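You operate a simulated robot arm through the tools that you are given. There is no shell and no other tool.

The job below is to be done with a simulated robot arm. You get a single attempt, and the scene is never put back.

JOB
Set up the long table: chimney on the lamp, wick up, paste and wax open, clamp tight.
Fine: turn the lamp's small brass knob about halfway; open the squat jar; lay the grey tin's lid on the table; tighten the clamp on its block. Set down upright: lamp chimney.

Only the result counts: the job must be done as asked and must still hold three seconds after the hand-in. Knocking over, shifting, dropping, spilling or breaking anything else fails it. A push-on lid holds only when it is set on centred and level and pressed home; a screw cap is set on level and turned clockwise until tight.

ROBOT AND FRAMES
A 7-joint arm with a two-finger parallel gripper, fixed in place. Base frame: the origin is at the foot of the arm, x ahead of it, y to its left, z up; the work surface is at about z = 0.78. Lengths are in m, angles in rad, forces in N, time in s.
With the tool pointing down near the work surface it reaches from about 0.34 to 0.86 m from the base axis. Its first joint turns from -2.897 to 2.897 rad. Payload 3.43 kg.
The TCP is the grasp point between the finger pads, 0.034 m short of the fingertips. In the tool frame z runs along the fingers and y along their closing line. The gripper opens to 0.128 m. The fingers are 0.024 m wide and 0.012 m thick; the gripper's body (0.048 by 0.13 m) begins 0.096 m behind the TCP.
Orientation is that of the tool frame in the base frame, as a unit quaternion [w, x, y, z]. With the fingers straight down and closing along the base's y, the tool's x points along the base's -x, its y along +y and its z along -z.

CONTROLS
- The arm moves only by the tool step_arm. Its argument "commands" is a list that holds one entry, the list of rows, each a list of 7 numbers: the finger opening in mm, from 0 to 128, then the shift along the tool's x, y, z in mm, then the turn, a rotation vector about the tool's x, y, z in rad. In form: [[[gripper, dx, dy, dz, wx, wy, wz], ...]]. A call has 1 to 20 rows; each row shifts and turns the commanded pose from where the row before left it, along the tool's axes as they then stand. Each row takes 0.2 s and may step no farther than 0.05 m and 0.15 rad from the row before; otherwise, or with a gripper value out of range, the whole call is refused. A pose out of reach is approached as far as the arm can. The call stops where the force on the tool passes 40 N (or 10 N more than at its start, if that is more) or the arm is blocked; 0.2 s more then pass. The fingers move at their own pace (about 0.153 m/s each) and stop on an object; they squeeze with about 39 N. The grip force told is the motor's: it shows also when the fingers shut on nothing. Time passes only in rows, and 0.2 s behind the last, so rows that do not move let the fingers close. The reply holds the time, the measured pose of the TCP, the force on the tool along the base axes, the opening and the grip force, in the units named above and with some noise, with the torque about the TCP (base axes, N m) and any sound that the robot's microphone picked up.
- Cameras (640 x 400 px; columns grow to the right, rows downward): "scene" is fixed at [0.2207, -0.4982, 1.5498]; the picture's right is [0.03, -1.00, 0.00], its down [-0.91, -0.03, -0.40] and it looks along [0.40, 0.01, -0.92] (base axes); focal length 218 px, centre (320, 200). "wrist" rides on the gripper at [0.076, -0.011, -0.16] in the tool frame; the picture's right is [0.15, 0.99, 0.00], its down [-0.88, 0.13, -0.46] and it looks along [-0.45, 0.07, 0.89] (tool axes); focal length 234 px, centre (320, 200). There is no depth. A picture from a camera that has moved, and an enlarged one, comes with that camera's place and axes in the base frame and with its lens.
- grab_frame(camera): a new picture of that camera. No time passes.
- inspect(camera, box): a new picture of the part [left, top, right, bottom] of that camera's present view, enlarged. No time passes.
- hand_in(): hands the job in; it is judged then, once.

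Places have to be worked out from the pictures, the camera data and where the tool is seen. Open the gripper and draw the arm clear of the work before you hand the job in, unless the task says otherwise.

The tools are called after ">>>" as name(argument=value, ...) on one line, values as JSON. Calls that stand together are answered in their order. step_arm: Moves the arm, as the interface text tells. Its arguments: {"type":"object","properties":{"commands":{"type":"array","items":{"type":"array","items":{"type":"array","items":{"type":"number"}}}}},"required":["commands"]} The other tools are called the same way: grab_frame (camera) takes a picture; inspect (camera, box) takes an enlarged picture of a part of a camera's view; hand_in () hands the job in.

At the start:

```text
time_s: 0.0
ee_pos: [0.2208, -0.4238, 1.167]
ee_rot: [0.0, -0.001, 1.0, 0.0]
wrist_force: [-1.0, -0.8, -0.3]
torque: [-0.02, -0.03, 0.01]
opening: 0.128
gripper_force: 0.1
```

scene: 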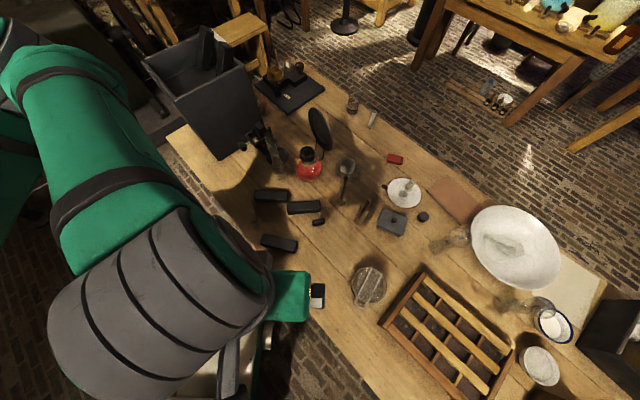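
wrist: 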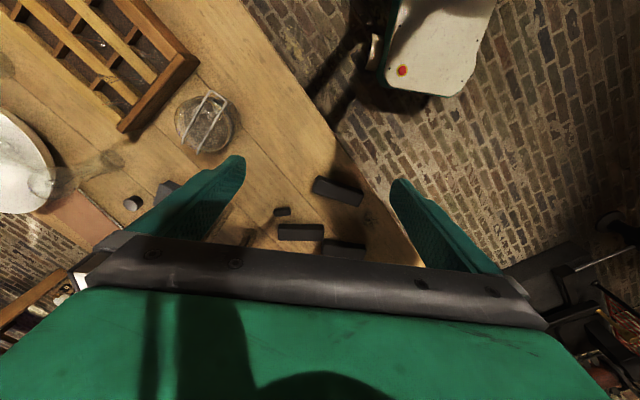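

The pictures show a cluttered table; I will enlarge parts of the scene view to identify the lamp, chimney, jar, tin and clamp.

>>> inspect(camera="scene", box=[220, 60, 380, 160])

>>> inspect(camera="scene", box=[240, 130, 400, 230])

>>> inspect(camera="scene", box=[340, 140, 500, 240])

>>> inspect(camera="scene", box=[420, 190, 620, 315])

>>> inspect(camera="scene", box=[290, 230, 450, 330])

>>> inspect(camera="scene", box=[440, 275, 640, 400])

```text
4.00 times, centred on (300, 110) of scene
camera zoom: at [0.2207, -0.4982, 1.5498], right [0.03, -1.0, 0.0], down [-0.91, -0.03, -0.4], along [0.4, 0.01, -0.92], focal length 870 px, centre (400, 560)
```

zoom: 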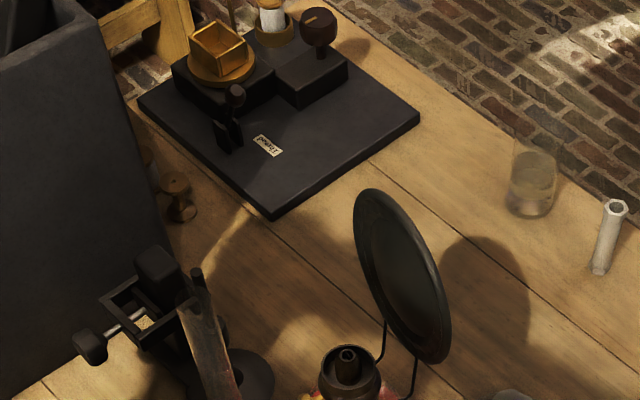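

```text
4.00 times, centred on (320, 180) of scene
camera zoom: at [0.2207, -0.4982, 1.5498], right [0.03, -1.0, 0.0], down [-0.91, -0.03, -0.4], along [0.4, 0.01, -0.92], focal length 870 px, centre (320, 280)
```

zoom: 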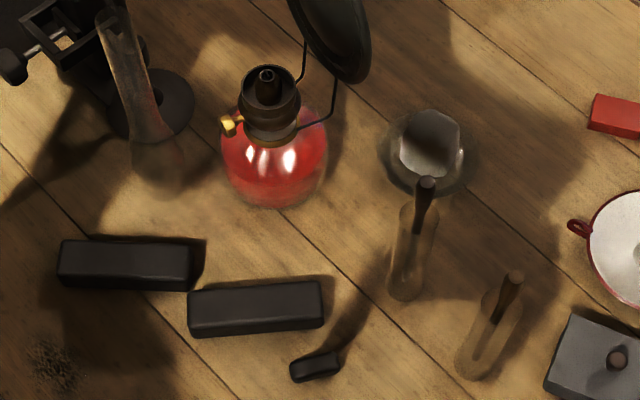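

```text
4.00 times, centred on (420, 190) of scene
camera zoom: at [0.2207, -0.4982, 1.5498], right [0.03, -1.0, 0.0], down [-0.91, -0.03, -0.4], along [0.4, 0.01, -0.92], focal length 870 px, centre (-80, 240)
```

zoom: 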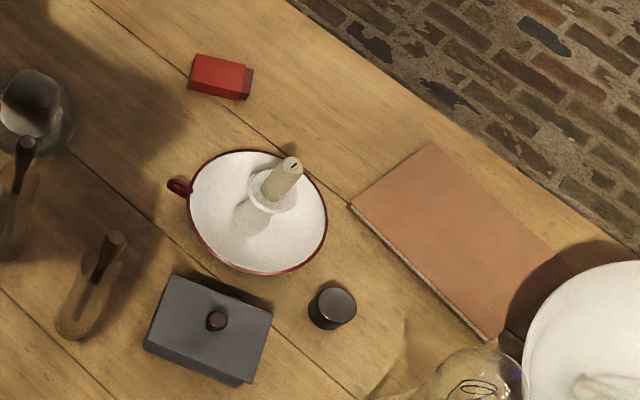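

```text
3.20 times, centred on (520, 252) of scene
camera zoom: at [0.2207, -0.4982, 1.5498], right [0.03, -1.0, 0.0], down [-0.91, -0.03, -0.4], along [0.4, 0.01, -0.92], focal length 696 px, centre (-320, 32)
```

zoom: 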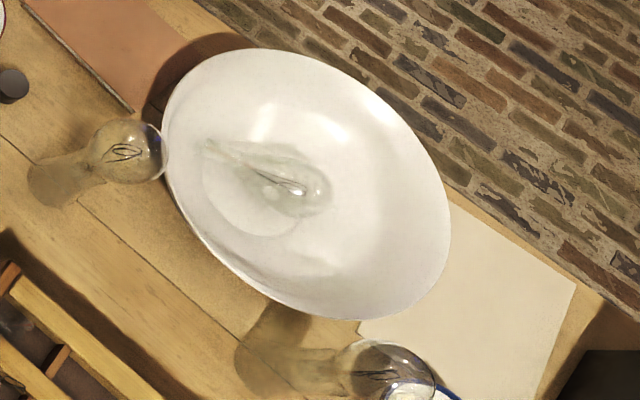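

```text
4.00 times, centred on (370, 280) of scene
camera zoom: at [0.2207, -0.4982, 1.5498], right [0.03, -1.0, 0.0], down [-0.91, -0.03, -0.4], along [0.4, 0.01, -0.92], focal length 870 px, centre (120, -120)
```

zoom: 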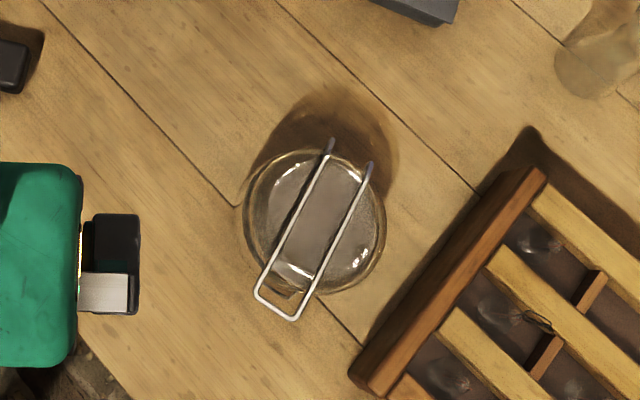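

```text
3.20 times, centred on (540, 338) of scene
camera zoom: at [0.2207, -0.4982, 1.5498], right [0.03, -1.0, 0.0], down [-0.91, -0.03, -0.4], along [0.4, 0.01, -0.92], focal length 696 px, centre (-384, -240)
```

zoom: 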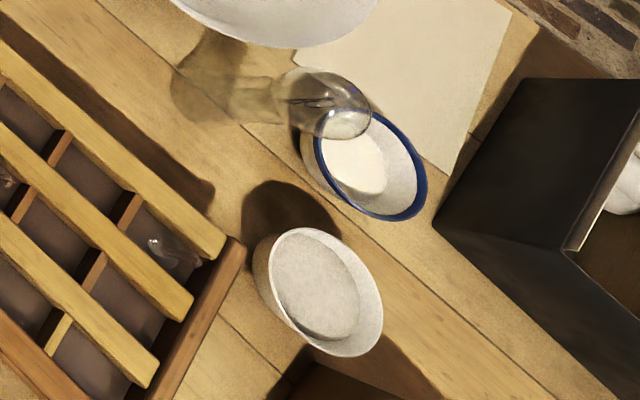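

The lamp (red) sits near (0.70,-0.43), the glass chimney upright near (0.67,-0.32), the clamp near (0.74,-0.26), the grey tin near (0.47,-0.75), and the wire-bail jar near (0.25,-0.65). I move the wrist camera toward the lamp for a closer look.

>>> step_arm(commands=[[[128, -46, 0, 0, 0, 0, 0], [128, -46, 0, 0, 0, 0, 0], [128, -46, 0, 0, 0, 0, 0], [128, -46, 0, 0, 0, 0, 0], [128, -46, 0, 0, 0, 0, 0]]])

>>> grab_frame(camera="wrist")

>>> grab_frame(camera="scene")

```text
time_s: 1.2
ee_pos: [0.4487, -0.4224, 1.168]
ee_rot: [0.0, -0.002, 1.0, 0.0]
wrist_force: [-0.2, -1.2, 0.1]
torque: [0.03, -0.03, -0.01]
opening: 0.1281
gripper_force: 0.1
```

```text
taken
camera wrist: at [0.374, -0.4342, 1.328], right [-0.15, 0.99, 0.0], down [0.88, 0.13, 0.46], along [0.45, 0.07, -0.89], focal length 234 px, centre (320, 200)
```

wrist: 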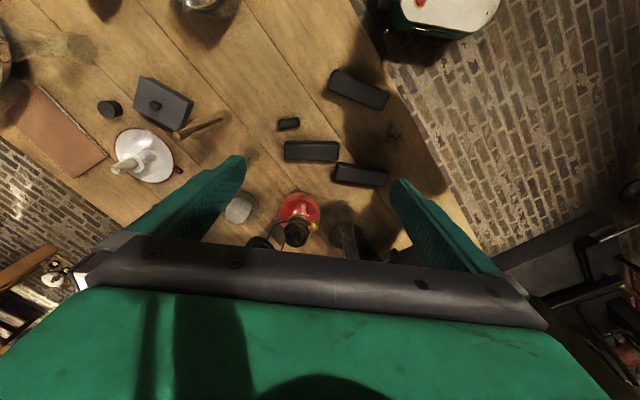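

```text
taken
```

scene: 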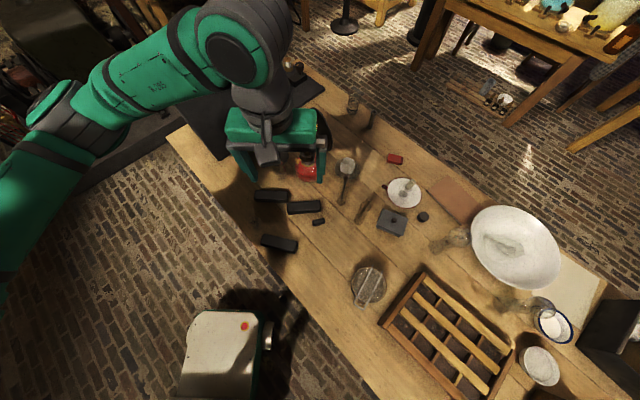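

The lamp lies behind the gripper in this view, so I tilt the hand forward and shift a bit to bring the lamp, chimney and clamp into the clear part.

>>> step_arm(commands=[[[128, 0, 0, 0, 0, -0.15, 0], [128, 0, 0, 0, 0, -0.15, 0], [128, 0, 30, 0, 0, -0.15, 0], [128, 0, 40, 0, 0, 0, 0]]])

>>> grab_frame(camera="wrist")

>>> inspect(camera="wrist", box=[220, 80, 420, 205])

```text
time_s: 2.2
ee_pos: [0.451, -0.3527, 1.1674]
ee_rot: [0.225, -0.001, 0.974, 0.001]
wrist_force: [-0.4, -0.7, 0.1]
torque: [0.02, 0.01, 0.01]
opening: 0.1282
gripper_force: 0.0
```

```text
taken
camera wrist: at [0.3137, -0.3649, 1.279], right [-0.13, 0.99, -0.06], down [0.59, 0.13, 0.79], along [0.79, 0.07, -0.6], focal length 234 px, centre (320, 200)
```

wrist: 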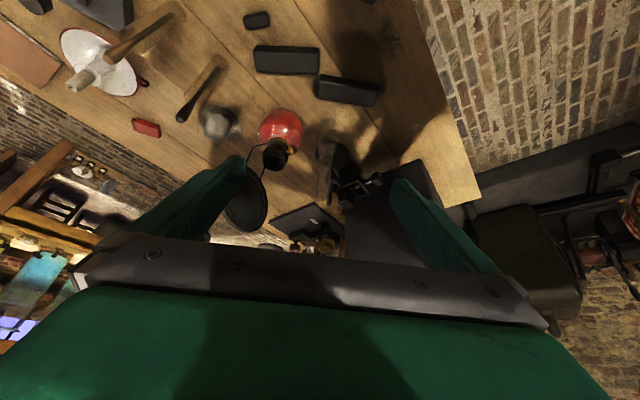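

```text
3.20 times, centred on (320, 142) of wrist
camera zoom: at [0.3137, -0.3649, 1.279], right [-0.13, 0.99, -0.06], down [0.59, 0.13, 0.79], along [0.79, 0.07, -0.6], focal length 749 px, centre (320, 384)
```

zoom: 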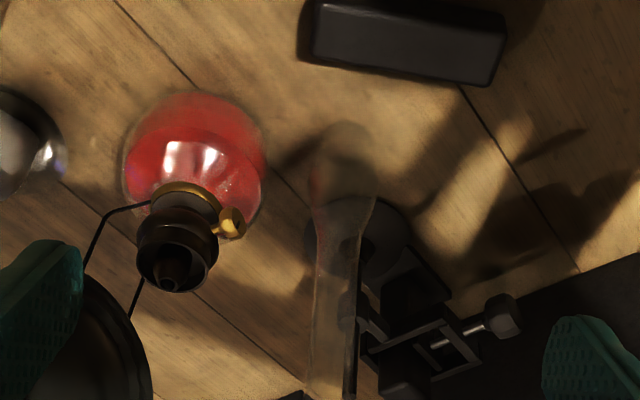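

I enlarge the wrist view further on the lamp knob, chimney and clamp.

>>> inspect(camera="wrist", box=[250, 105, 330, 155])

>>> inspect(camera="wrist", box=[300, 110, 396, 210])

>>> inspect(camera="wrist", box=[300, 185, 380, 245])

```text
8.00 times, centred on (290, 130) of wrist
camera zoom: at [0.3137, -0.3649, 1.279], right [-0.13, 0.99, -0.06], down [0.59, 0.13, 0.79], along [0.79, 0.07, -0.6], focal length 1873 px, centre (560, 760)
```

zoom: 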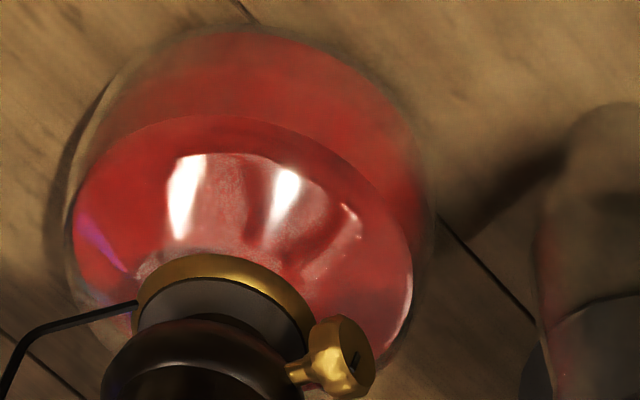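

```text
4.00 times, centred on (348, 160) of wrist
camera zoom: at [0.3137, -0.3649, 1.279], right [-0.13, 0.99, -0.06], down [0.59, 0.13, 0.79], along [0.79, 0.07, -0.6], focal length 937 px, centre (208, 360)
```

zoom: 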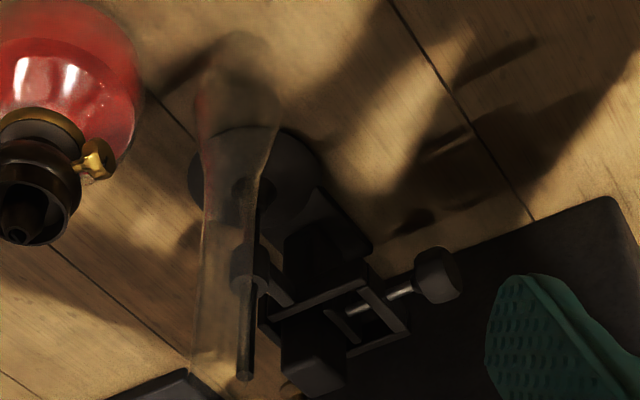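

```text
6.67 times, centred on (340, 215) of wrist
camera zoom: at [0.3137, -0.3649, 1.279], right [-0.13, 0.99, -0.06], down [0.59, 0.13, 0.79], along [0.79, 0.07, -0.6], focal length 1561 px, centre (187, 100)
```

zoom: 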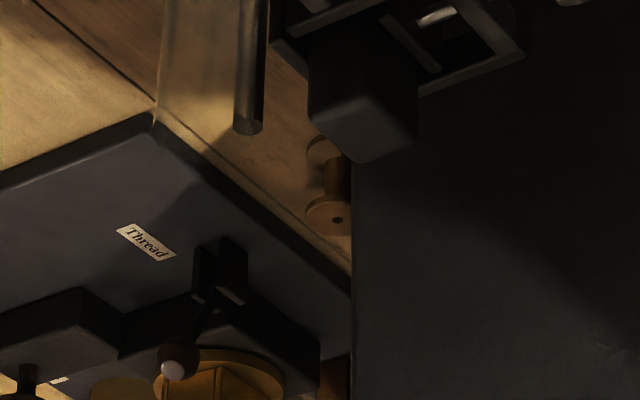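

The lamp knob, chimney and clamp stand are clear: the clamp's screw knob comes out near (0.713,-0.196,0.89), its axis pointing about (-0.64,+0.77,0). Now I move to view the jar and the grey tin.

>>> step_arm(commands=[[[128, 0, 0, 0, 0, 0.15, 0], [128, 0, 0, 0, 0, 0.15, 0], [128, 0, 0, 0, 0, 0.15, 0], [128, 12, -42, 0, 0, 0, 0], [128, 12, -42, 0, 0, 0, 0], [128, 12, -42, 0, 0, 0, 0], [128, 12, -42, 0, 0, 0, 0], [128, 12, -42, 0, 0, 0, 0], [128, 12, -42, 0, 0, 0, 0], [128, 12, -42, 0, 0, 0, 0], [128, 0, -42, 0, 0, 0, 0], [128, 0, 0, 40, 0, 0, 0], [128, 0, 0, 40, 0, 0, 0]]])

>>> grab_frame(camera="wrist")

>>> grab_frame(camera="scene")

```text
time_s: 5.0
ee_pos: [0.3632, -0.6904, 1.0851]
ee_rot: [0.0, 0.0, 1.0, -0.001]
wrist_force: [0.0, -0.3, 0.6]
torque: [-0.05, 0.01, -0.02]
opening: 0.1281
gripper_force: 0.1
```

```text
taken
camera wrist: at [0.2893, -0.7022, 1.2457], right [-0.15, 0.99, 0.0], down [0.88, 0.13, 0.46], along [0.45, 0.07, -0.89], focal length 234 px, centre (320, 200)
```

wrist: 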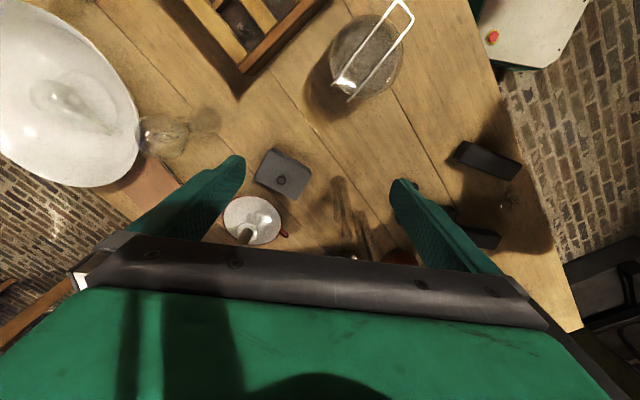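

```text
taken
```

scene: 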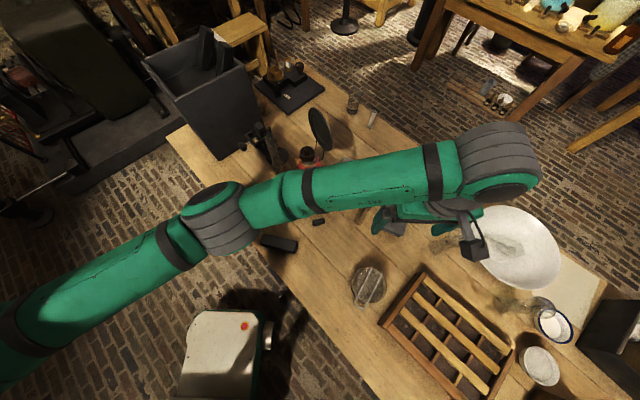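

>>> inspect(camera="wrist", box=[305, 0, 433, 120])

>>> inspect(camera="wrist", box=[230, 130, 390, 240])

>>> inspect(camera="scene", box=[340, 255, 400, 315])

>>> inspect(camera="scene", box=[230, 110, 330, 185])

```text
3.33 times, centred on (369, 60) of wrist
camera zoom: at [0.2893, -0.7022, 1.2457], right [-0.15, 0.99, 0.0], down [0.88, 0.13, 0.46], along [0.45, 0.07, -0.89], focal length 781 px, centre (157, 667)
```

zoom: 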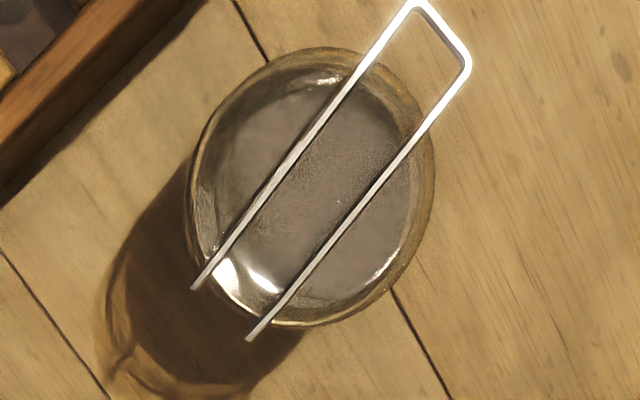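

```text
3.64 times, centred on (310, 185) of wrist
camera zoom: at [0.2893, -0.7022, 1.2457], right [-0.15, 0.99, 0.0], down [0.88, 0.13, 0.46], along [0.45, 0.07, -0.89], focal length 852 px, centre (356, 254)
```

zoom: 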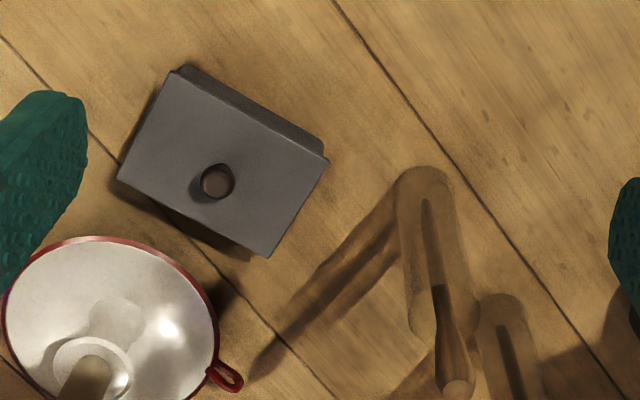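

```text
6.67 times, centred on (370, 285) of scene
camera zoom: at [0.2207, -0.4982, 1.5498], right [0.03, -1.0, 0.0], down [-0.91, -0.03, -0.4], along [0.4, 0.01, -0.92], focal length 1450 px, centre (-13, -367)
```

zoom: 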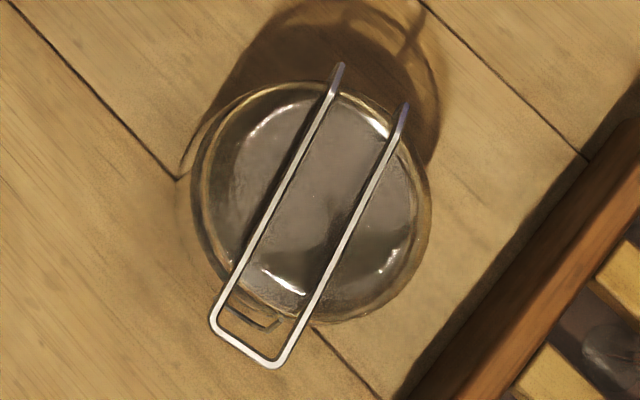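

```text
5.33 times, centred on (280, 148) of scene
camera zoom: at [0.2207, -0.4982, 1.5498], right [0.03, -1.0, 0.0], down [-0.91, -0.03, -0.4], along [0.4, 0.01, -0.92], focal length 1160 px, centre (533, 480)
```

zoom: 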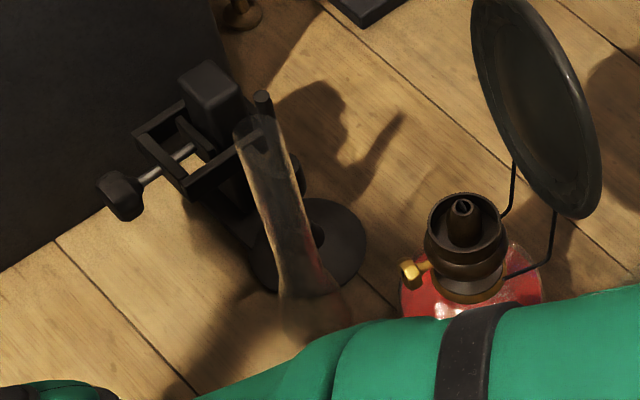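

The jar carries a wire bail laid over its glass lid, and I need a side view to see how it latches. I move the camera low on the robot side of the jar.

>>> step_arm(commands=[[[128, 48, 8, 0, 0, 0, 0], [128, 48, 8, 0, 0, 0, 0], [128, 48, 8, 0, 0, 0, 0], [128, 48, 8, 0, 0, 0, 0], [128, 48, 8, 0, 0, 0, 0], [128, 0, 0, 40, 0, -0.15, 0], [128, 0, 0, 40, 0, -0.15, 0], [128, 0, 0, 0, 0, -0.15, 0], [128, 0, 0, 0, 0, -0.15, 0], [128, 0, 0, 0, 0, -0.15, 0]]])

>>> grab_frame(camera="wrist")

```text
time_s: 7.2
ee_pos: [0.133, -0.6501, 1.0068]
ee_rot: [0.367, -0.001, 0.93, 0.001]
wrist_force: [0.1, -0.2, 1.2]
torque: [-0.05, 0.02, 0.02]
opening: 0.1279
gripper_force: 0.0
```

```text
taken
camera wrist: at [-0.0312, -0.6607, 1.0727], right [-0.11, 0.99, -0.1], down [0.33, 0.13, 0.93], along [0.94, 0.07, -0.34], focal length 234 px, centre (320, 200)
```

wrist: 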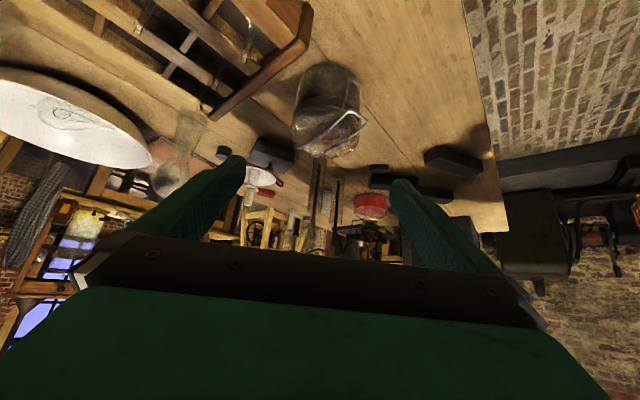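

>>> inspect(camera="wrist", box=[280, 50, 384, 165])

>>> inspect(camera="wrist", box=[290, 85, 380, 165])

>>> inspect(camera="wrist", box=[200, 130, 420, 260])

```text
3.48 times, centred on (332, 108) of wrist
camera zoom: at [-0.0312, -0.6607, 1.0727], right [-0.11, 0.99, -0.1], down [0.33, 0.13, 0.93], along [0.94, 0.07, -0.34], focal length 814 px, centre (278, 522)
```

zoom: 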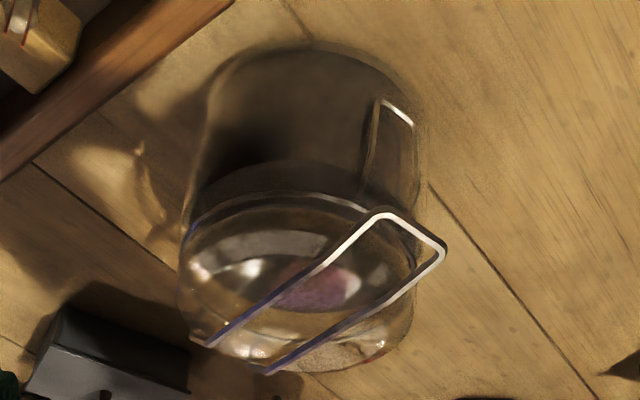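

```text
5.00 times, centred on (335, 125) of wrist
camera zoom: at [-0.0312, -0.6607, 1.0727], right [-0.11, 0.99, -0.1], down [0.33, 0.13, 0.93], along [0.94, 0.07, -0.34], focal length 1171 px, centre (245, 575)
```

zoom: 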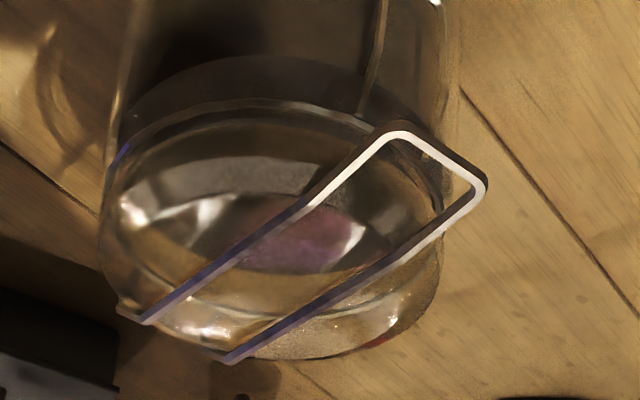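

```text
2.91 times, centred on (310, 195) of wrist
camera zoom: at [-0.0312, -0.6607, 1.0727], right [-0.11, 0.99, -0.1], down [0.33, 0.13, 0.93], along [0.94, 0.07, -0.34], focal length 681 px, centre (349, 214)
```

zoom: 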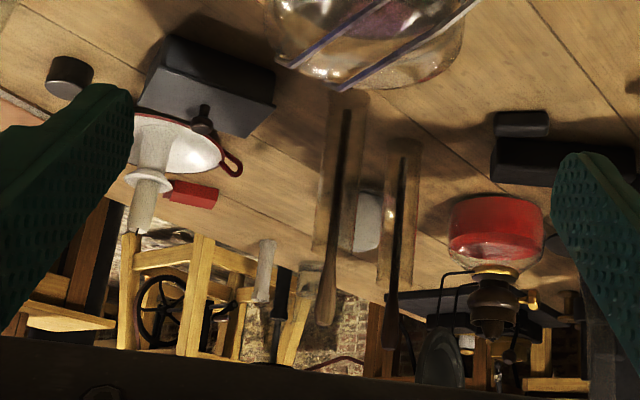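

The jar lid's top is about (0.248,-0.641,0.86), with the wire loop's free end near (0.193,-0.608,0.882). I enlarge the front wire further.

>>> inspect(camera="wrist", box=[335, 65, 415, 130])

>>> inspect(camera="wrist", box=[330, 72, 370, 112])

>>> inspect(camera="wrist", box=[285, 130, 345, 170])

```text
6.15 times, centred on (375, 98) of wrist
camera zoom: at [-0.0312, -0.6607, 1.0727], right [-0.11, 0.99, -0.1], down [0.33, 0.13, 0.93], along [0.94, 0.07, -0.34], focal length 1441 px, centre (-18, 831)
```

zoom: 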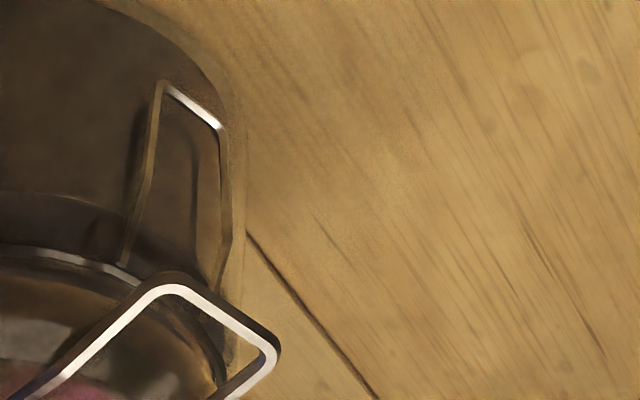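

```text
10.00 times, centred on (350, 92) of wrist
camera zoom: at [-0.0312, -0.6607, 1.0727], right [-0.11, 0.99, -0.1], down [0.33, 0.13, 0.93], along [0.94, 0.07, -0.34], focal length 2342 px, centre (20, 1280)
```

zoom: 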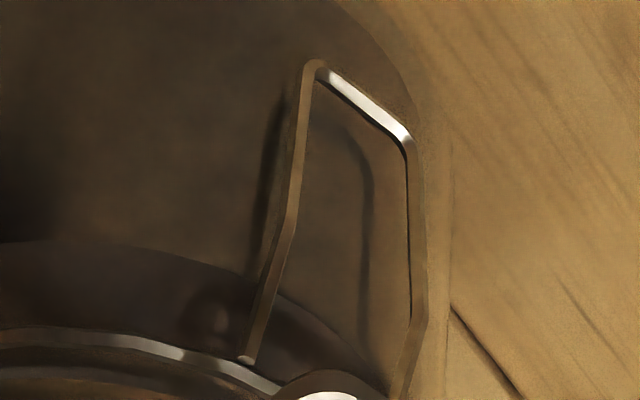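

```text
10.00 times, centred on (315, 150) of wrist
camera zoom: at [-0.0312, -0.6607, 1.0727], right [-0.11, 0.99, -0.1], down [0.33, 0.13, 0.93], along [0.94, 0.07, -0.34], focal length 2342 px, centre (370, 700)
```

zoom: 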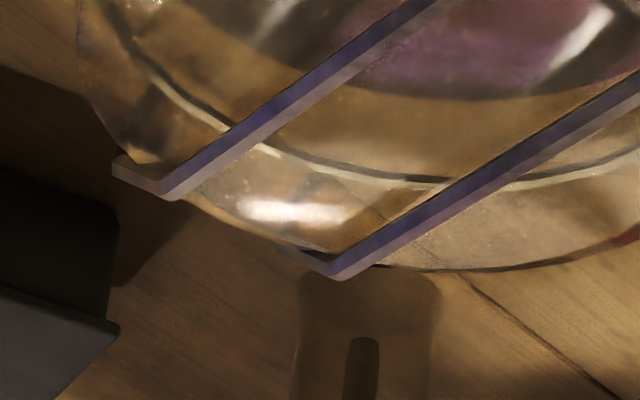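

The lever is a U-shaped wire hanging on the jar's front (bar near z 0.82), hinged near the rim. I turn the hand to face the jar front (direction (0.86,-0.51)) and go closer for a precise look.

>>> step_arm(commands=[[[128, 0, 0, 0, 0.0914, 0, 0.098], [128, 0, 0, 0, 0.0914, 0, 0.098], [128, 0, 0, 0, 0.0914, 0, 0.098], [128, 0, 0, 0, 0.0914, 0, 0.098]]])

>>> grab_frame(camera="wrist")

```text
time_s: 8.2
ee_pos: [0.1332, -0.6494, 1.0072]
ee_rot: [0.353, 0.247, 0.897, -0.098]
wrist_force: [-0.9, -0.4, 0.0]
torque: [-0.01, 0.01, 0.03]
opening: 0.1278
gripper_force: 0.1
```

```text
taken
camera wrist: at [-0.0141, -0.5752, 1.0734], right [0.41, 0.9, -0.1], down [0.35, -0.06, 0.93], along [0.84, -0.42, -0.34], focal length 234 px, centre (320, 200)
```

wrist: 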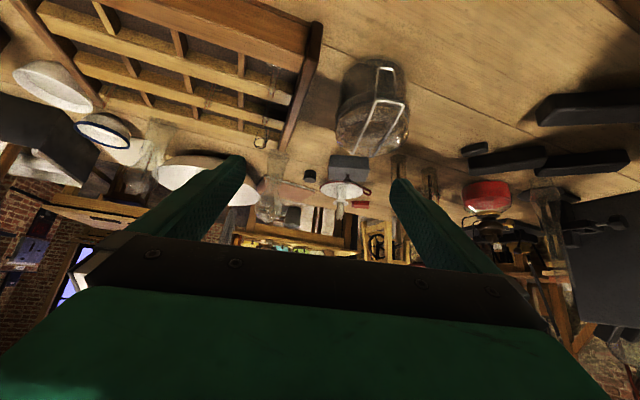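

I shift the hand to be straight in front of the jar and a bit closer.

>>> step_arm(commands=[[[128, 18.4, 33, 25, 0, 0, 0], [128, 18.4, 33, 25, 0, 0, 0]]])

>>> grab_frame(camera="wrist")

>>> inspect(camera="wrist", box=[260, 20, 420, 180])

```text
time_s: 8.8
ee_pos: [0.1718, -0.5974, 0.9446]
ee_rot: [0.353, 0.246, 0.897, -0.097]
wrist_force: [-0.2, -0.4, -0.9]
torque: [-0.01, -0.05, -0.03]
opening: 0.1281
gripper_force: 0.0
```

```text
taken
camera wrist: at [0.0263, -0.5232, 1.0109], right [0.41, 0.91, -0.1], down [0.35, -0.06, 0.93], along [0.84, -0.42, -0.34], focal length 234 px, centre (320, 200)
```

wrist: 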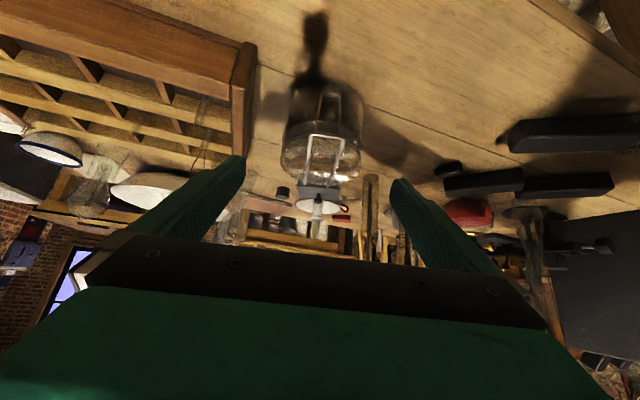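

```text
2.50 times, centred on (340, 100) of wrist
camera zoom: at [0.0263, -0.5232, 1.0109], right [0.41, 0.91, -0.1], down [0.35, -0.06, 0.93], along [0.84, -0.42, -0.34], focal length 585 px, centre (270, 450)
```

zoom: 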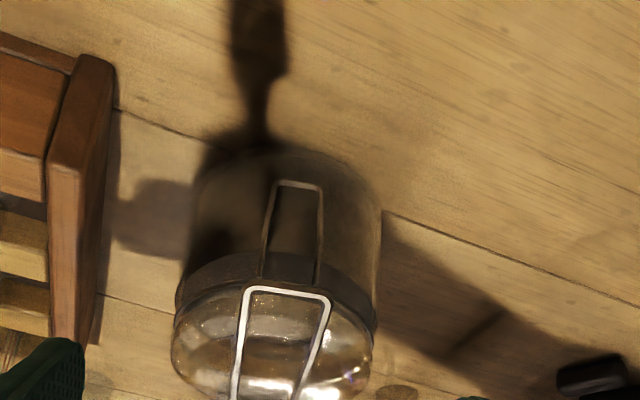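

The lever is a U about 20 mm wide: hinge near (0.214,-0.616,0.856), lower bar near (0.209,-0.6135,0.812). I tilt the hand more, narrow the fingers to 45 mm, and go to a stand-off in front of the lever.

>>> step_arm(commands=[[[45, 0, 0, 0, 0, -0.125, 0], [45, 0, 0, 0, 0, -0.125, 0], [45, 19.5, 0, -16.5, 0, 0, 0], [45, 19.5, 0, -16.5, 0, 0, 0], [45, 19.7, 2.3, 26.6, 0, 0, 0], [45, 19.7, 2.3, 26.6, 0, 0, 0], [45, 0, 0, 0, 0, 0, 0]]])

>>> grab_frame(camera="wrist")

>>> inspect(camera="scene", box=[310, 235, 420, 335])

```text
time_s: 10.4
ee_pos: [0.1529, -0.5795, 0.8685]
ee_rot: [0.463, 0.232, 0.846, -0.127]
wrist_force: [0.2, -0.4, 0.5]
torque: [0.0, -0.04, -0.01]
opening: 0.0449
gripper_force: 0.1
```

```text
taken
camera wrist: at [-0.0035, -0.4996, 0.892], right [0.44, 0.89, -0.12], down [0.15, 0.07, 0.99], along [0.89, -0.45, -0.1], focal length 234 px, centre (320, 200)
```

wrist: 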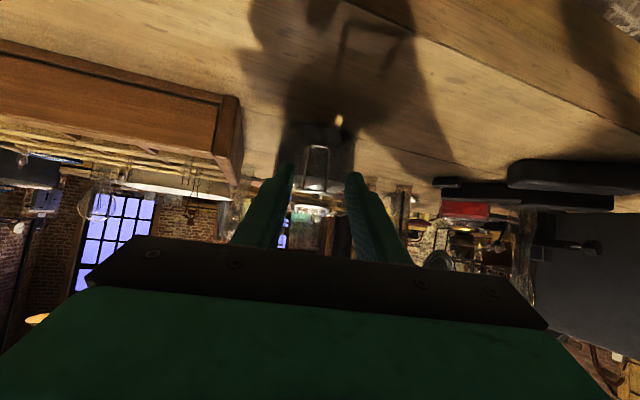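

```text
4.00 times, centred on (365, 285) of scene
camera zoom: at [0.2207, -0.4982, 1.5498], right [0.03, -1.0, 0.0], down [-0.91, -0.03, -0.4], along [0.4, 0.01, -0.92], focal length 870 px, centre (140, -140)
```

zoom: 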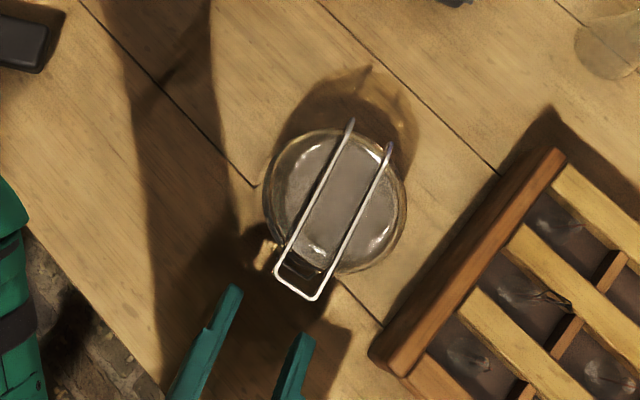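

>>> inspect(camera="wrist", box=[260, 110, 380, 230])

```text
3.33 times, centred on (320, 170) of wrist
camera zoom: at [-0.0035, -0.4996, 0.892], right [0.44, 0.89, -0.12], down [0.15, 0.07, 0.99], along [0.89, -0.45, -0.1], focal length 781 px, centre (320, 300)
```

zoom: 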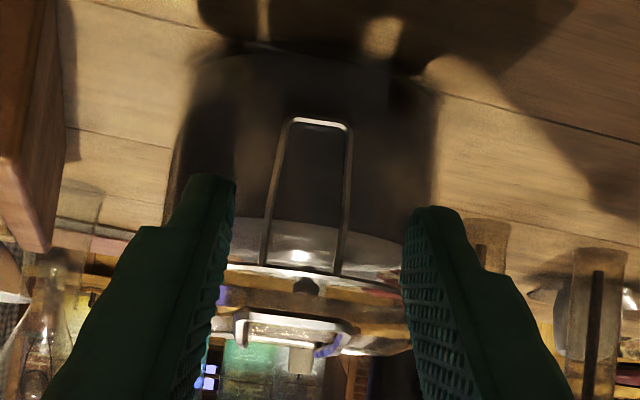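

The U lever is centred between the fingers. I advance along the finger direction to the lever.

>>> step_arm(commands=[[[45, 0, 0, 20, 0, 0, 0], [45, 0, 0, 20, 0, 0, 0], [45, 0, 0, 5, 0, 0, 0]]])

>>> inspect(camera="wrist", box=[260, 80, 400, 220])

```text
time_s: 11.2
ee_pos: [0.1847, -0.5999, 0.8436]
ee_rot: [0.463, 0.231, 0.846, -0.127]
wrist_force: [-3.3, 0.2, -0.3]
torque: [0.03, 0.02, -0.12]
opening: 0.046
gripper_force: 0.7
```

```text
2.86 times, centred on (330, 150) of wrist
camera zoom: at [0.0291, -0.5196, 0.867], right [0.44, 0.89, -0.12], down [0.15, 0.07, 0.99], along [0.89, -0.45, -0.1], focal length 669 px, centre (291, 343)
```

zoom: 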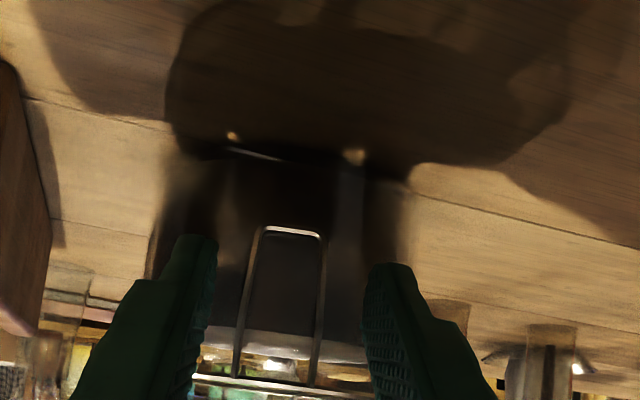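

A light contact appeared on the jar wall, so I back off 20 mm, tilt the hand nearly horizontal (so the pads lie along the lever legs), and approach again with a 36 mm opening.

>>> step_arm(commands=[[[45, 0, 0, -20, 0, 0, 0], [36, 0, 0, 0, 0, -0.117, 0], [36, 0, 0, 0, 0, -0.117, 0], [36, 0, 0, 0, 0, -0.116, 0], [36, 17.8, 0, -13.3, 0, 0, 0], [36, 0, 0, 15, 0, 0, 0], [36, 0, 0, 8, 0, 0, 0]]])

>>> inspect(camera="wrist", box=[260, 80, 400, 220])

>>> inspect(camera="scene", box=[320, 260, 400, 330])

```text
time_s: 12.8
ee_pos: [0.1751, -0.5938, 0.8369]
ee_rot: [0.603, 0.206, 0.753, -0.165]
wrist_force: [0.0, -0.1, -0.2]
torque: [0.0, 0.03, 0.02]
opening: 0.036
gripper_force: 0.1
```

```text
2.86 times, centred on (330, 150) of wrist
camera zoom: at [0.0215, -0.5157, 0.7979], right [0.48, 0.87, -0.14], down [-0.15, 0.24, 0.96], along [0.87, -0.44, 0.25], focal length 669 px, centre (291, 343)
```

zoom: 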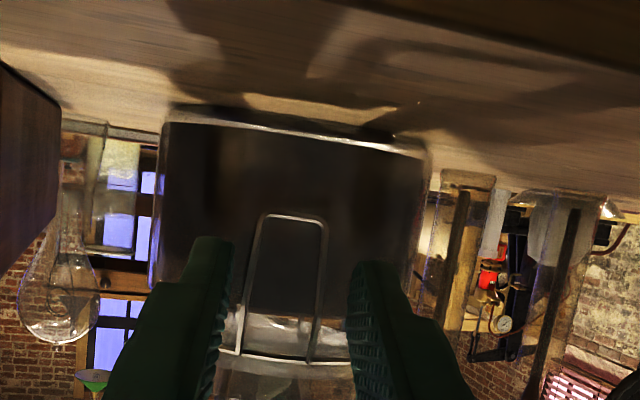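

```text
5.71 times, centred on (360, 295) of scene
camera zoom: at [0.2207, -0.4982, 1.5498], right [0.03, -1.0, 0.0], down [-0.91, -0.03, -0.4], along [0.4, 0.01, -0.92], focal length 1243 px, centre (91, -343)
```

zoom: 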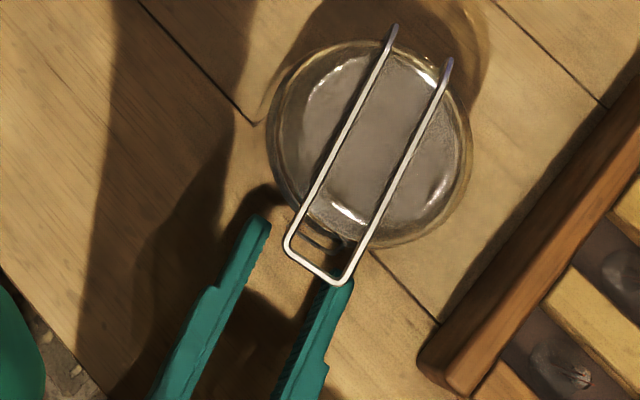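

The lever sits centred between the fingers. I advance in small steps, watching the force.

>>> step_arm(commands=[[[36, 0, 0, 4, 0, 0, 0], [36, 0, 0, 2, 0, 0, 0]]])

>>> inspect(camera="wrist", box=[270, 110, 370, 200])

```text
time_s: 13.4
ee_pos: [0.1818, -0.5964, 0.8349]
ee_rot: [0.603, 0.206, 0.753, -0.165]
wrist_force: [0.4, -0.3, -0.7]
torque: [0.01, 0.01, 0.03]
opening: 0.0361
gripper_force: 0.1
```

```text
4.44 times, centred on (320, 155) of wrist
camera zoom: at [0.0267, -0.5183, 0.7968], right [0.48, 0.87, -0.14], down [-0.15, 0.24, 0.96], along [0.87, -0.44, 0.24], focal length 1041 px, centre (320, 400)
```

zoom: 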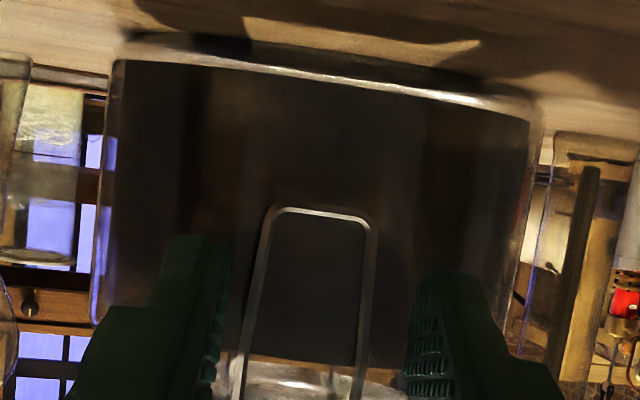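

No contact yet; I close the fingers gently to test whether they catch the lever legs.

>>> step_arm(commands=[[[36, 0, 0, 2, 0, 0, 0], [14, 0, 0, 0, 0, 0, 0], [14, 0, 0, 0, 0, 0, 0]]])

>>> inspect(camera="wrist", box=[270, 110, 370, 200])

```text
time_s: 14.2
ee_pos: [0.1815, -0.5976, 0.8345]
ee_rot: [0.602, 0.206, 0.753, -0.166]
wrist_force: [-3.7, 0.7, -0.1]
torque: [-0.03, -0.07, -0.06]
opening: 0.0143
gripper_force: 0.3
```

```text
4.44 times, centred on (320, 155) of wrist
camera zoom: at [0.0281, -0.519, 0.7958], right [0.48, 0.87, -0.14], down [-0.15, 0.24, 0.96], along [0.87, -0.44, 0.24], focal length 1041 px, centre (320, 400)
```

zoom: 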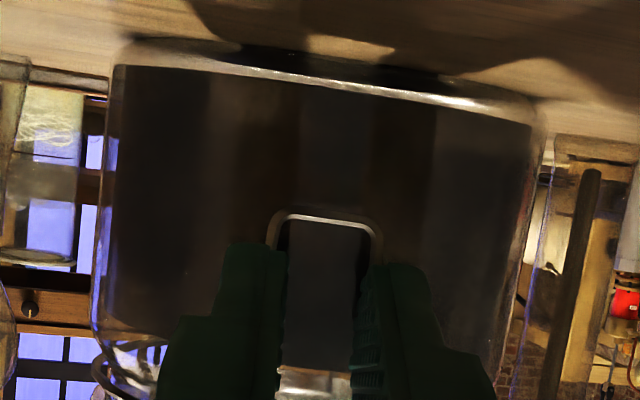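

The fingers closed to 14 mm in front of the 22 mm-wide lever, so they were not deep enough. I reopen, advance 4 mm more and try again.

>>> step_arm(commands=[[[36, 0, 0, 0, 0, 0, 0], [36, 0, 0, 2, 0, 0, 0], [36, 0, 0, 2, 0, 0, 0], [36, 0, 0, 0, 0, 0, 0]]])

```text
time_s: 15.2
ee_pos: [0.1854, -0.599, 0.8337]
ee_rot: [0.602, 0.206, 0.753, -0.165]
wrist_force: [-3.6, 1.2, 0.5]
torque: [-0.07, -0.02, -0.1]
opening: 0.0364
gripper_force: 0.3
```

The light contact torque suggests the -y finger touches the jar first, meaning the hand yaw is off by about 4-5°. I back off, yaw by -0.07 rad about vertical keeping the tips in place, then advance again.

>>> step_arm(commands=[[[36, 0, 0, -6, 0, 0, 0], [36, 0, 2.4, 0, 0.068, 0, 0.0153], [36, 0, 0, 3, 0, 0, 0], [36, 0, 0, 2, 0, 0, 0], [36, 0, 0, 0, 0, 0, 0]]])

>>> inspect(camera="wrist", box=[270, 110, 370, 200])

```text
time_s: 16.4
ee_pos: [0.1855, -0.5969, 0.8329]
ee_rot: [0.596, 0.233, 0.745, -0.187]
wrist_force: [-3.4, 2.9, 0.1]
torque: [-0.03, -0.03, 0.09]
opening: 0.0363
gripper_force: 0.5
```

```text
4.44 times, centred on (320, 155) of wrist
camera zoom: at [0.0378, -0.5088, 0.7955], right [0.54, 0.83, -0.14], down [-0.13, 0.25, 0.96], along [0.83, -0.5, 0.24], focal length 1041 px, centre (320, 400)
```

zoom: 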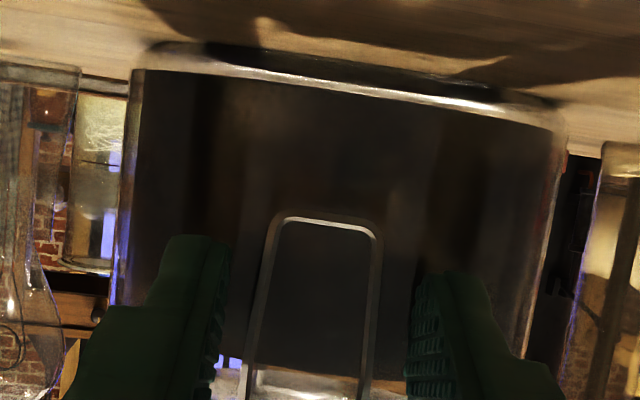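

Now the other finger touches, so the right yaw is in between, and a face parallel to the jar wall gives deeper engagement. I back off, correct yaw halfway, tilt to fully horizontal, and approach with a 30 mm opening.

>>> step_arm(commands=[[[36, 0, 0, -10, 0, 0, 0], [30, 0, -1, 0, -0.029, 0, -0.0066], [30, 0, 0, 0, 0, -0.11, 0], [30, 0, 0, 0, 0, -0.11, 0], [30, 9.5, 0, 0, 0, 0, 0], [30, 0, 0, 5, 0, 0, 0], [30, 0, 0, 0, 0, 0, 0]]])

>>> inspect(camera="wrist", box=[270, 110, 370, 200])

>>> inspect(camera="scene", box=[320, 260, 400, 330])

```text
time_s: 18.0
ee_pos: [0.1855, -0.6172, 0.8221]
ee_rot: [0.677, 0.201, 0.679, -0.201]
wrist_force: [-1.7, 2.6, -0.8]
torque: [0.01, 0.05, 0.05]
opening: 0.0304
gripper_force: 0.6
out of reach, approached as far as the arm can: row 4
```

```text
4.44 times, centred on (320, 155) of wrist
camera zoom: at [0.0458, -0.5397, 0.7468], right [0.54, 0.83, -0.15], down [-0.31, 0.36, 0.88], along [0.78, -0.43, 0.45], focal length 1041 px, centre (320, 400)
```

zoom: 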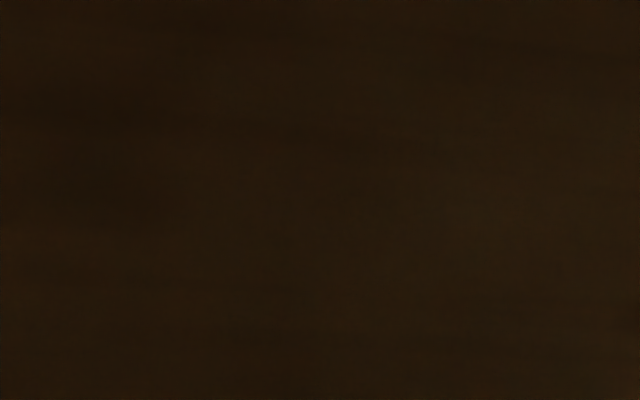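

```text
5.71 times, centred on (360, 295) of scene
camera zoom: at [0.2207, -0.4982, 1.5498], right [0.03, -1.0, 0.0], down [-0.91, -0.03, -0.4], along [0.4, 0.01, -0.92], focal length 1243 px, centre (91, -343)
```

zoom: 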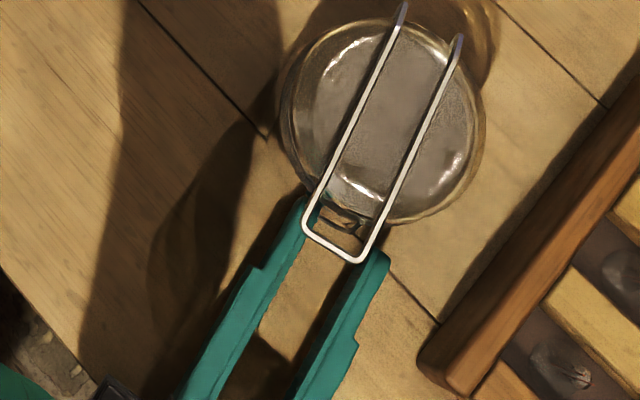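

The horizontal tilt was beyond a joint limit and the hand ended up ~2 cm off, nudging the jar slightly. I back away from the jar at once and undo the tilt.

>>> step_arm(commands=[[[36, 0, 0, -25, 0, 0, 0], [45, 0, 0, -25, 0, 0, 0], [45, -20, 0, 0, 0, 0.11, 0], [45, -20, 0, 0, 0, 0.11, 0], [45, 0, 0, -10, 0, 0.15, 0]]])

>>> grab_frame(camera="wrist")

>>> grab_frame(camera="scene")

```text
time_s: 19.2
ee_pos: [0.1398, -0.6129, 0.859]
ee_rot: [0.541, 0.234, 0.791, -0.161]
wrist_force: [-0.2, -0.4, -0.2]
torque: [0.04, 0.03, 0.0]
opening: 0.0451
gripper_force: 0.1
out of reach, approached as far as the arm can: row 1, 2
```

```text
taken
camera wrist: at [-0.0125, -0.5262, 0.8463], right [0.49, 0.86, -0.14], down [-0.02, 0.17, 0.99], along [0.87, -0.48, 0.1], focal length 234 px, centre (320, 200)
```

wrist: 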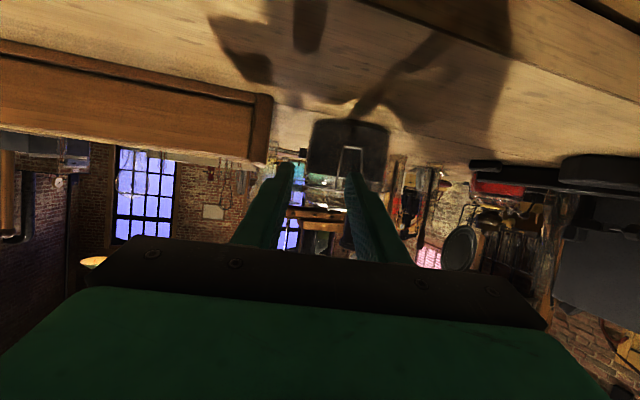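

```text
taken
```

scene: 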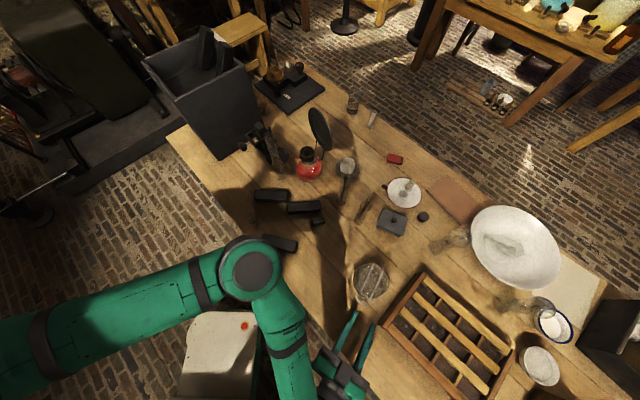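

The jar moved about 1 cm but stands; the hand is clear. I re-measure the lever with an enlarged view.

>>> inspect(camera="wrist", box=[290, 100, 410, 215])

>>> inspect(camera="scene", box=[340, 255, 400, 315])

```text
3.48 times, centred on (350, 158) of wrist
camera zoom: at [-0.0125, -0.5262, 0.8463], right [0.49, 0.86, -0.14], down [-0.02, 0.17, 0.99], along [0.87, -0.48, 0.1], focal length 814 px, centre (216, 348)
```

zoom: 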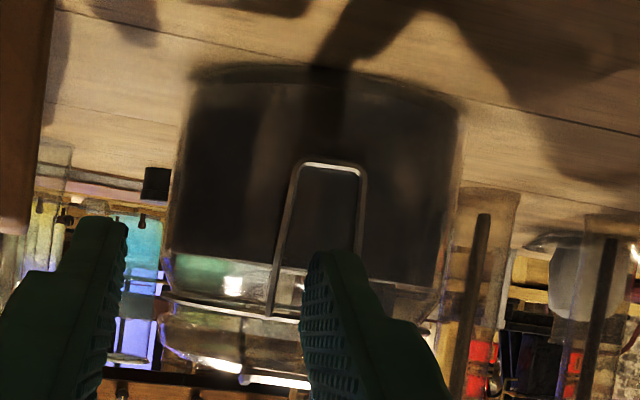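

```text
6.67 times, centred on (370, 285) of scene
camera zoom: at [0.2207, -0.4982, 1.5498], right [0.03, -1.0, 0.0], down [-0.91, -0.03, -0.4], along [0.4, 0.01, -0.92], focal length 1450 px, centre (-13, -367)
```

zoom: 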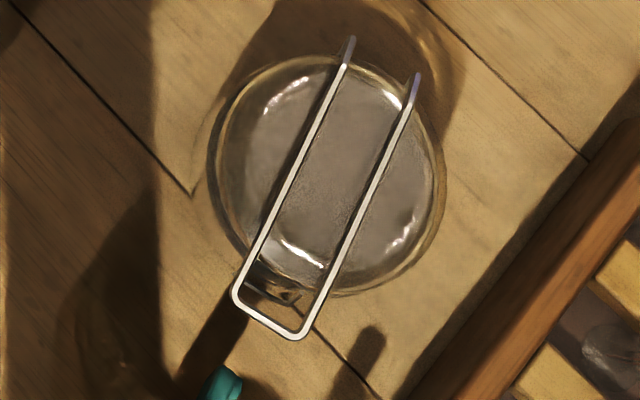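

The lever is unchanged, now about (0.219,-0.623,0.812). I align laterally (+35 mm), tilt to ~80° (within reach), and stop 2 cm short.

>>> step_arm(commands=[[[45, 0, 17, 0, 0, -0.1, 0], [36, 0, 17.8, 0, 0, -0.1, 0], [32, 12, 0, 12, 0, 0, 0], [32, 12, 0, 12, 0, 0, 0], [32, 0, 0, 0, 0, 0, 0]]])

>>> inspect(camera="wrist", box=[260, 100, 380, 215])

>>> inspect(camera="scene", box=[340, 255, 400, 315])

```text
time_s: 20.4
ee_pos: [0.1758, -0.5949, 0.8299]
ee_rot: [0.617, 0.217, 0.734, -0.184]
wrist_force: [0.8, -0.5, 0.7]
torque: [0.0, 0.04, -0.04]
opening: 0.032
gripper_force: 0.1
```

```text
3.48 times, centred on (320, 158) of wrist
camera zoom: at [0.0275, -0.5121, 0.7832], right [0.52, 0.84, -0.15], down [-0.18, 0.27, 0.94], along [0.84, -0.46, 0.29], focal length 814 px, centre (320, 348)
```

zoom: 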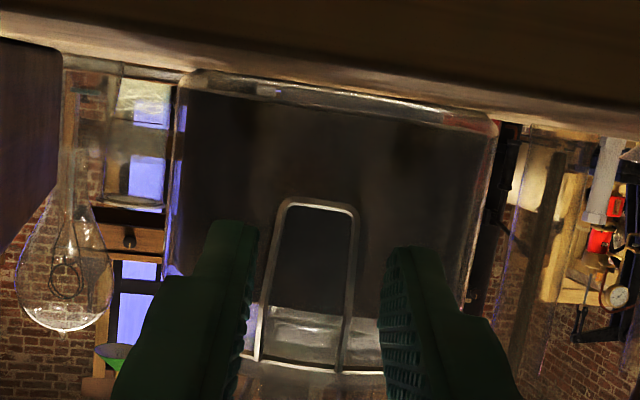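

```text
6.67 times, centred on (370, 285) of scene
camera zoom: at [0.2207, -0.4982, 1.5498], right [0.03, -1.0, 0.0], down [-0.91, -0.03, -0.4], along [0.4, 0.01, -0.92], focal length 1450 px, centre (-13, -367)
```

zoom: 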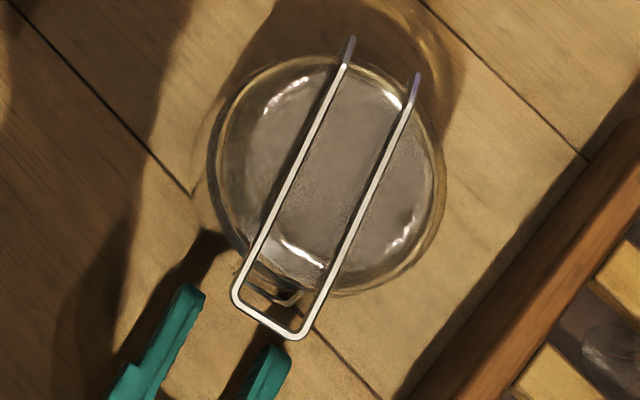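

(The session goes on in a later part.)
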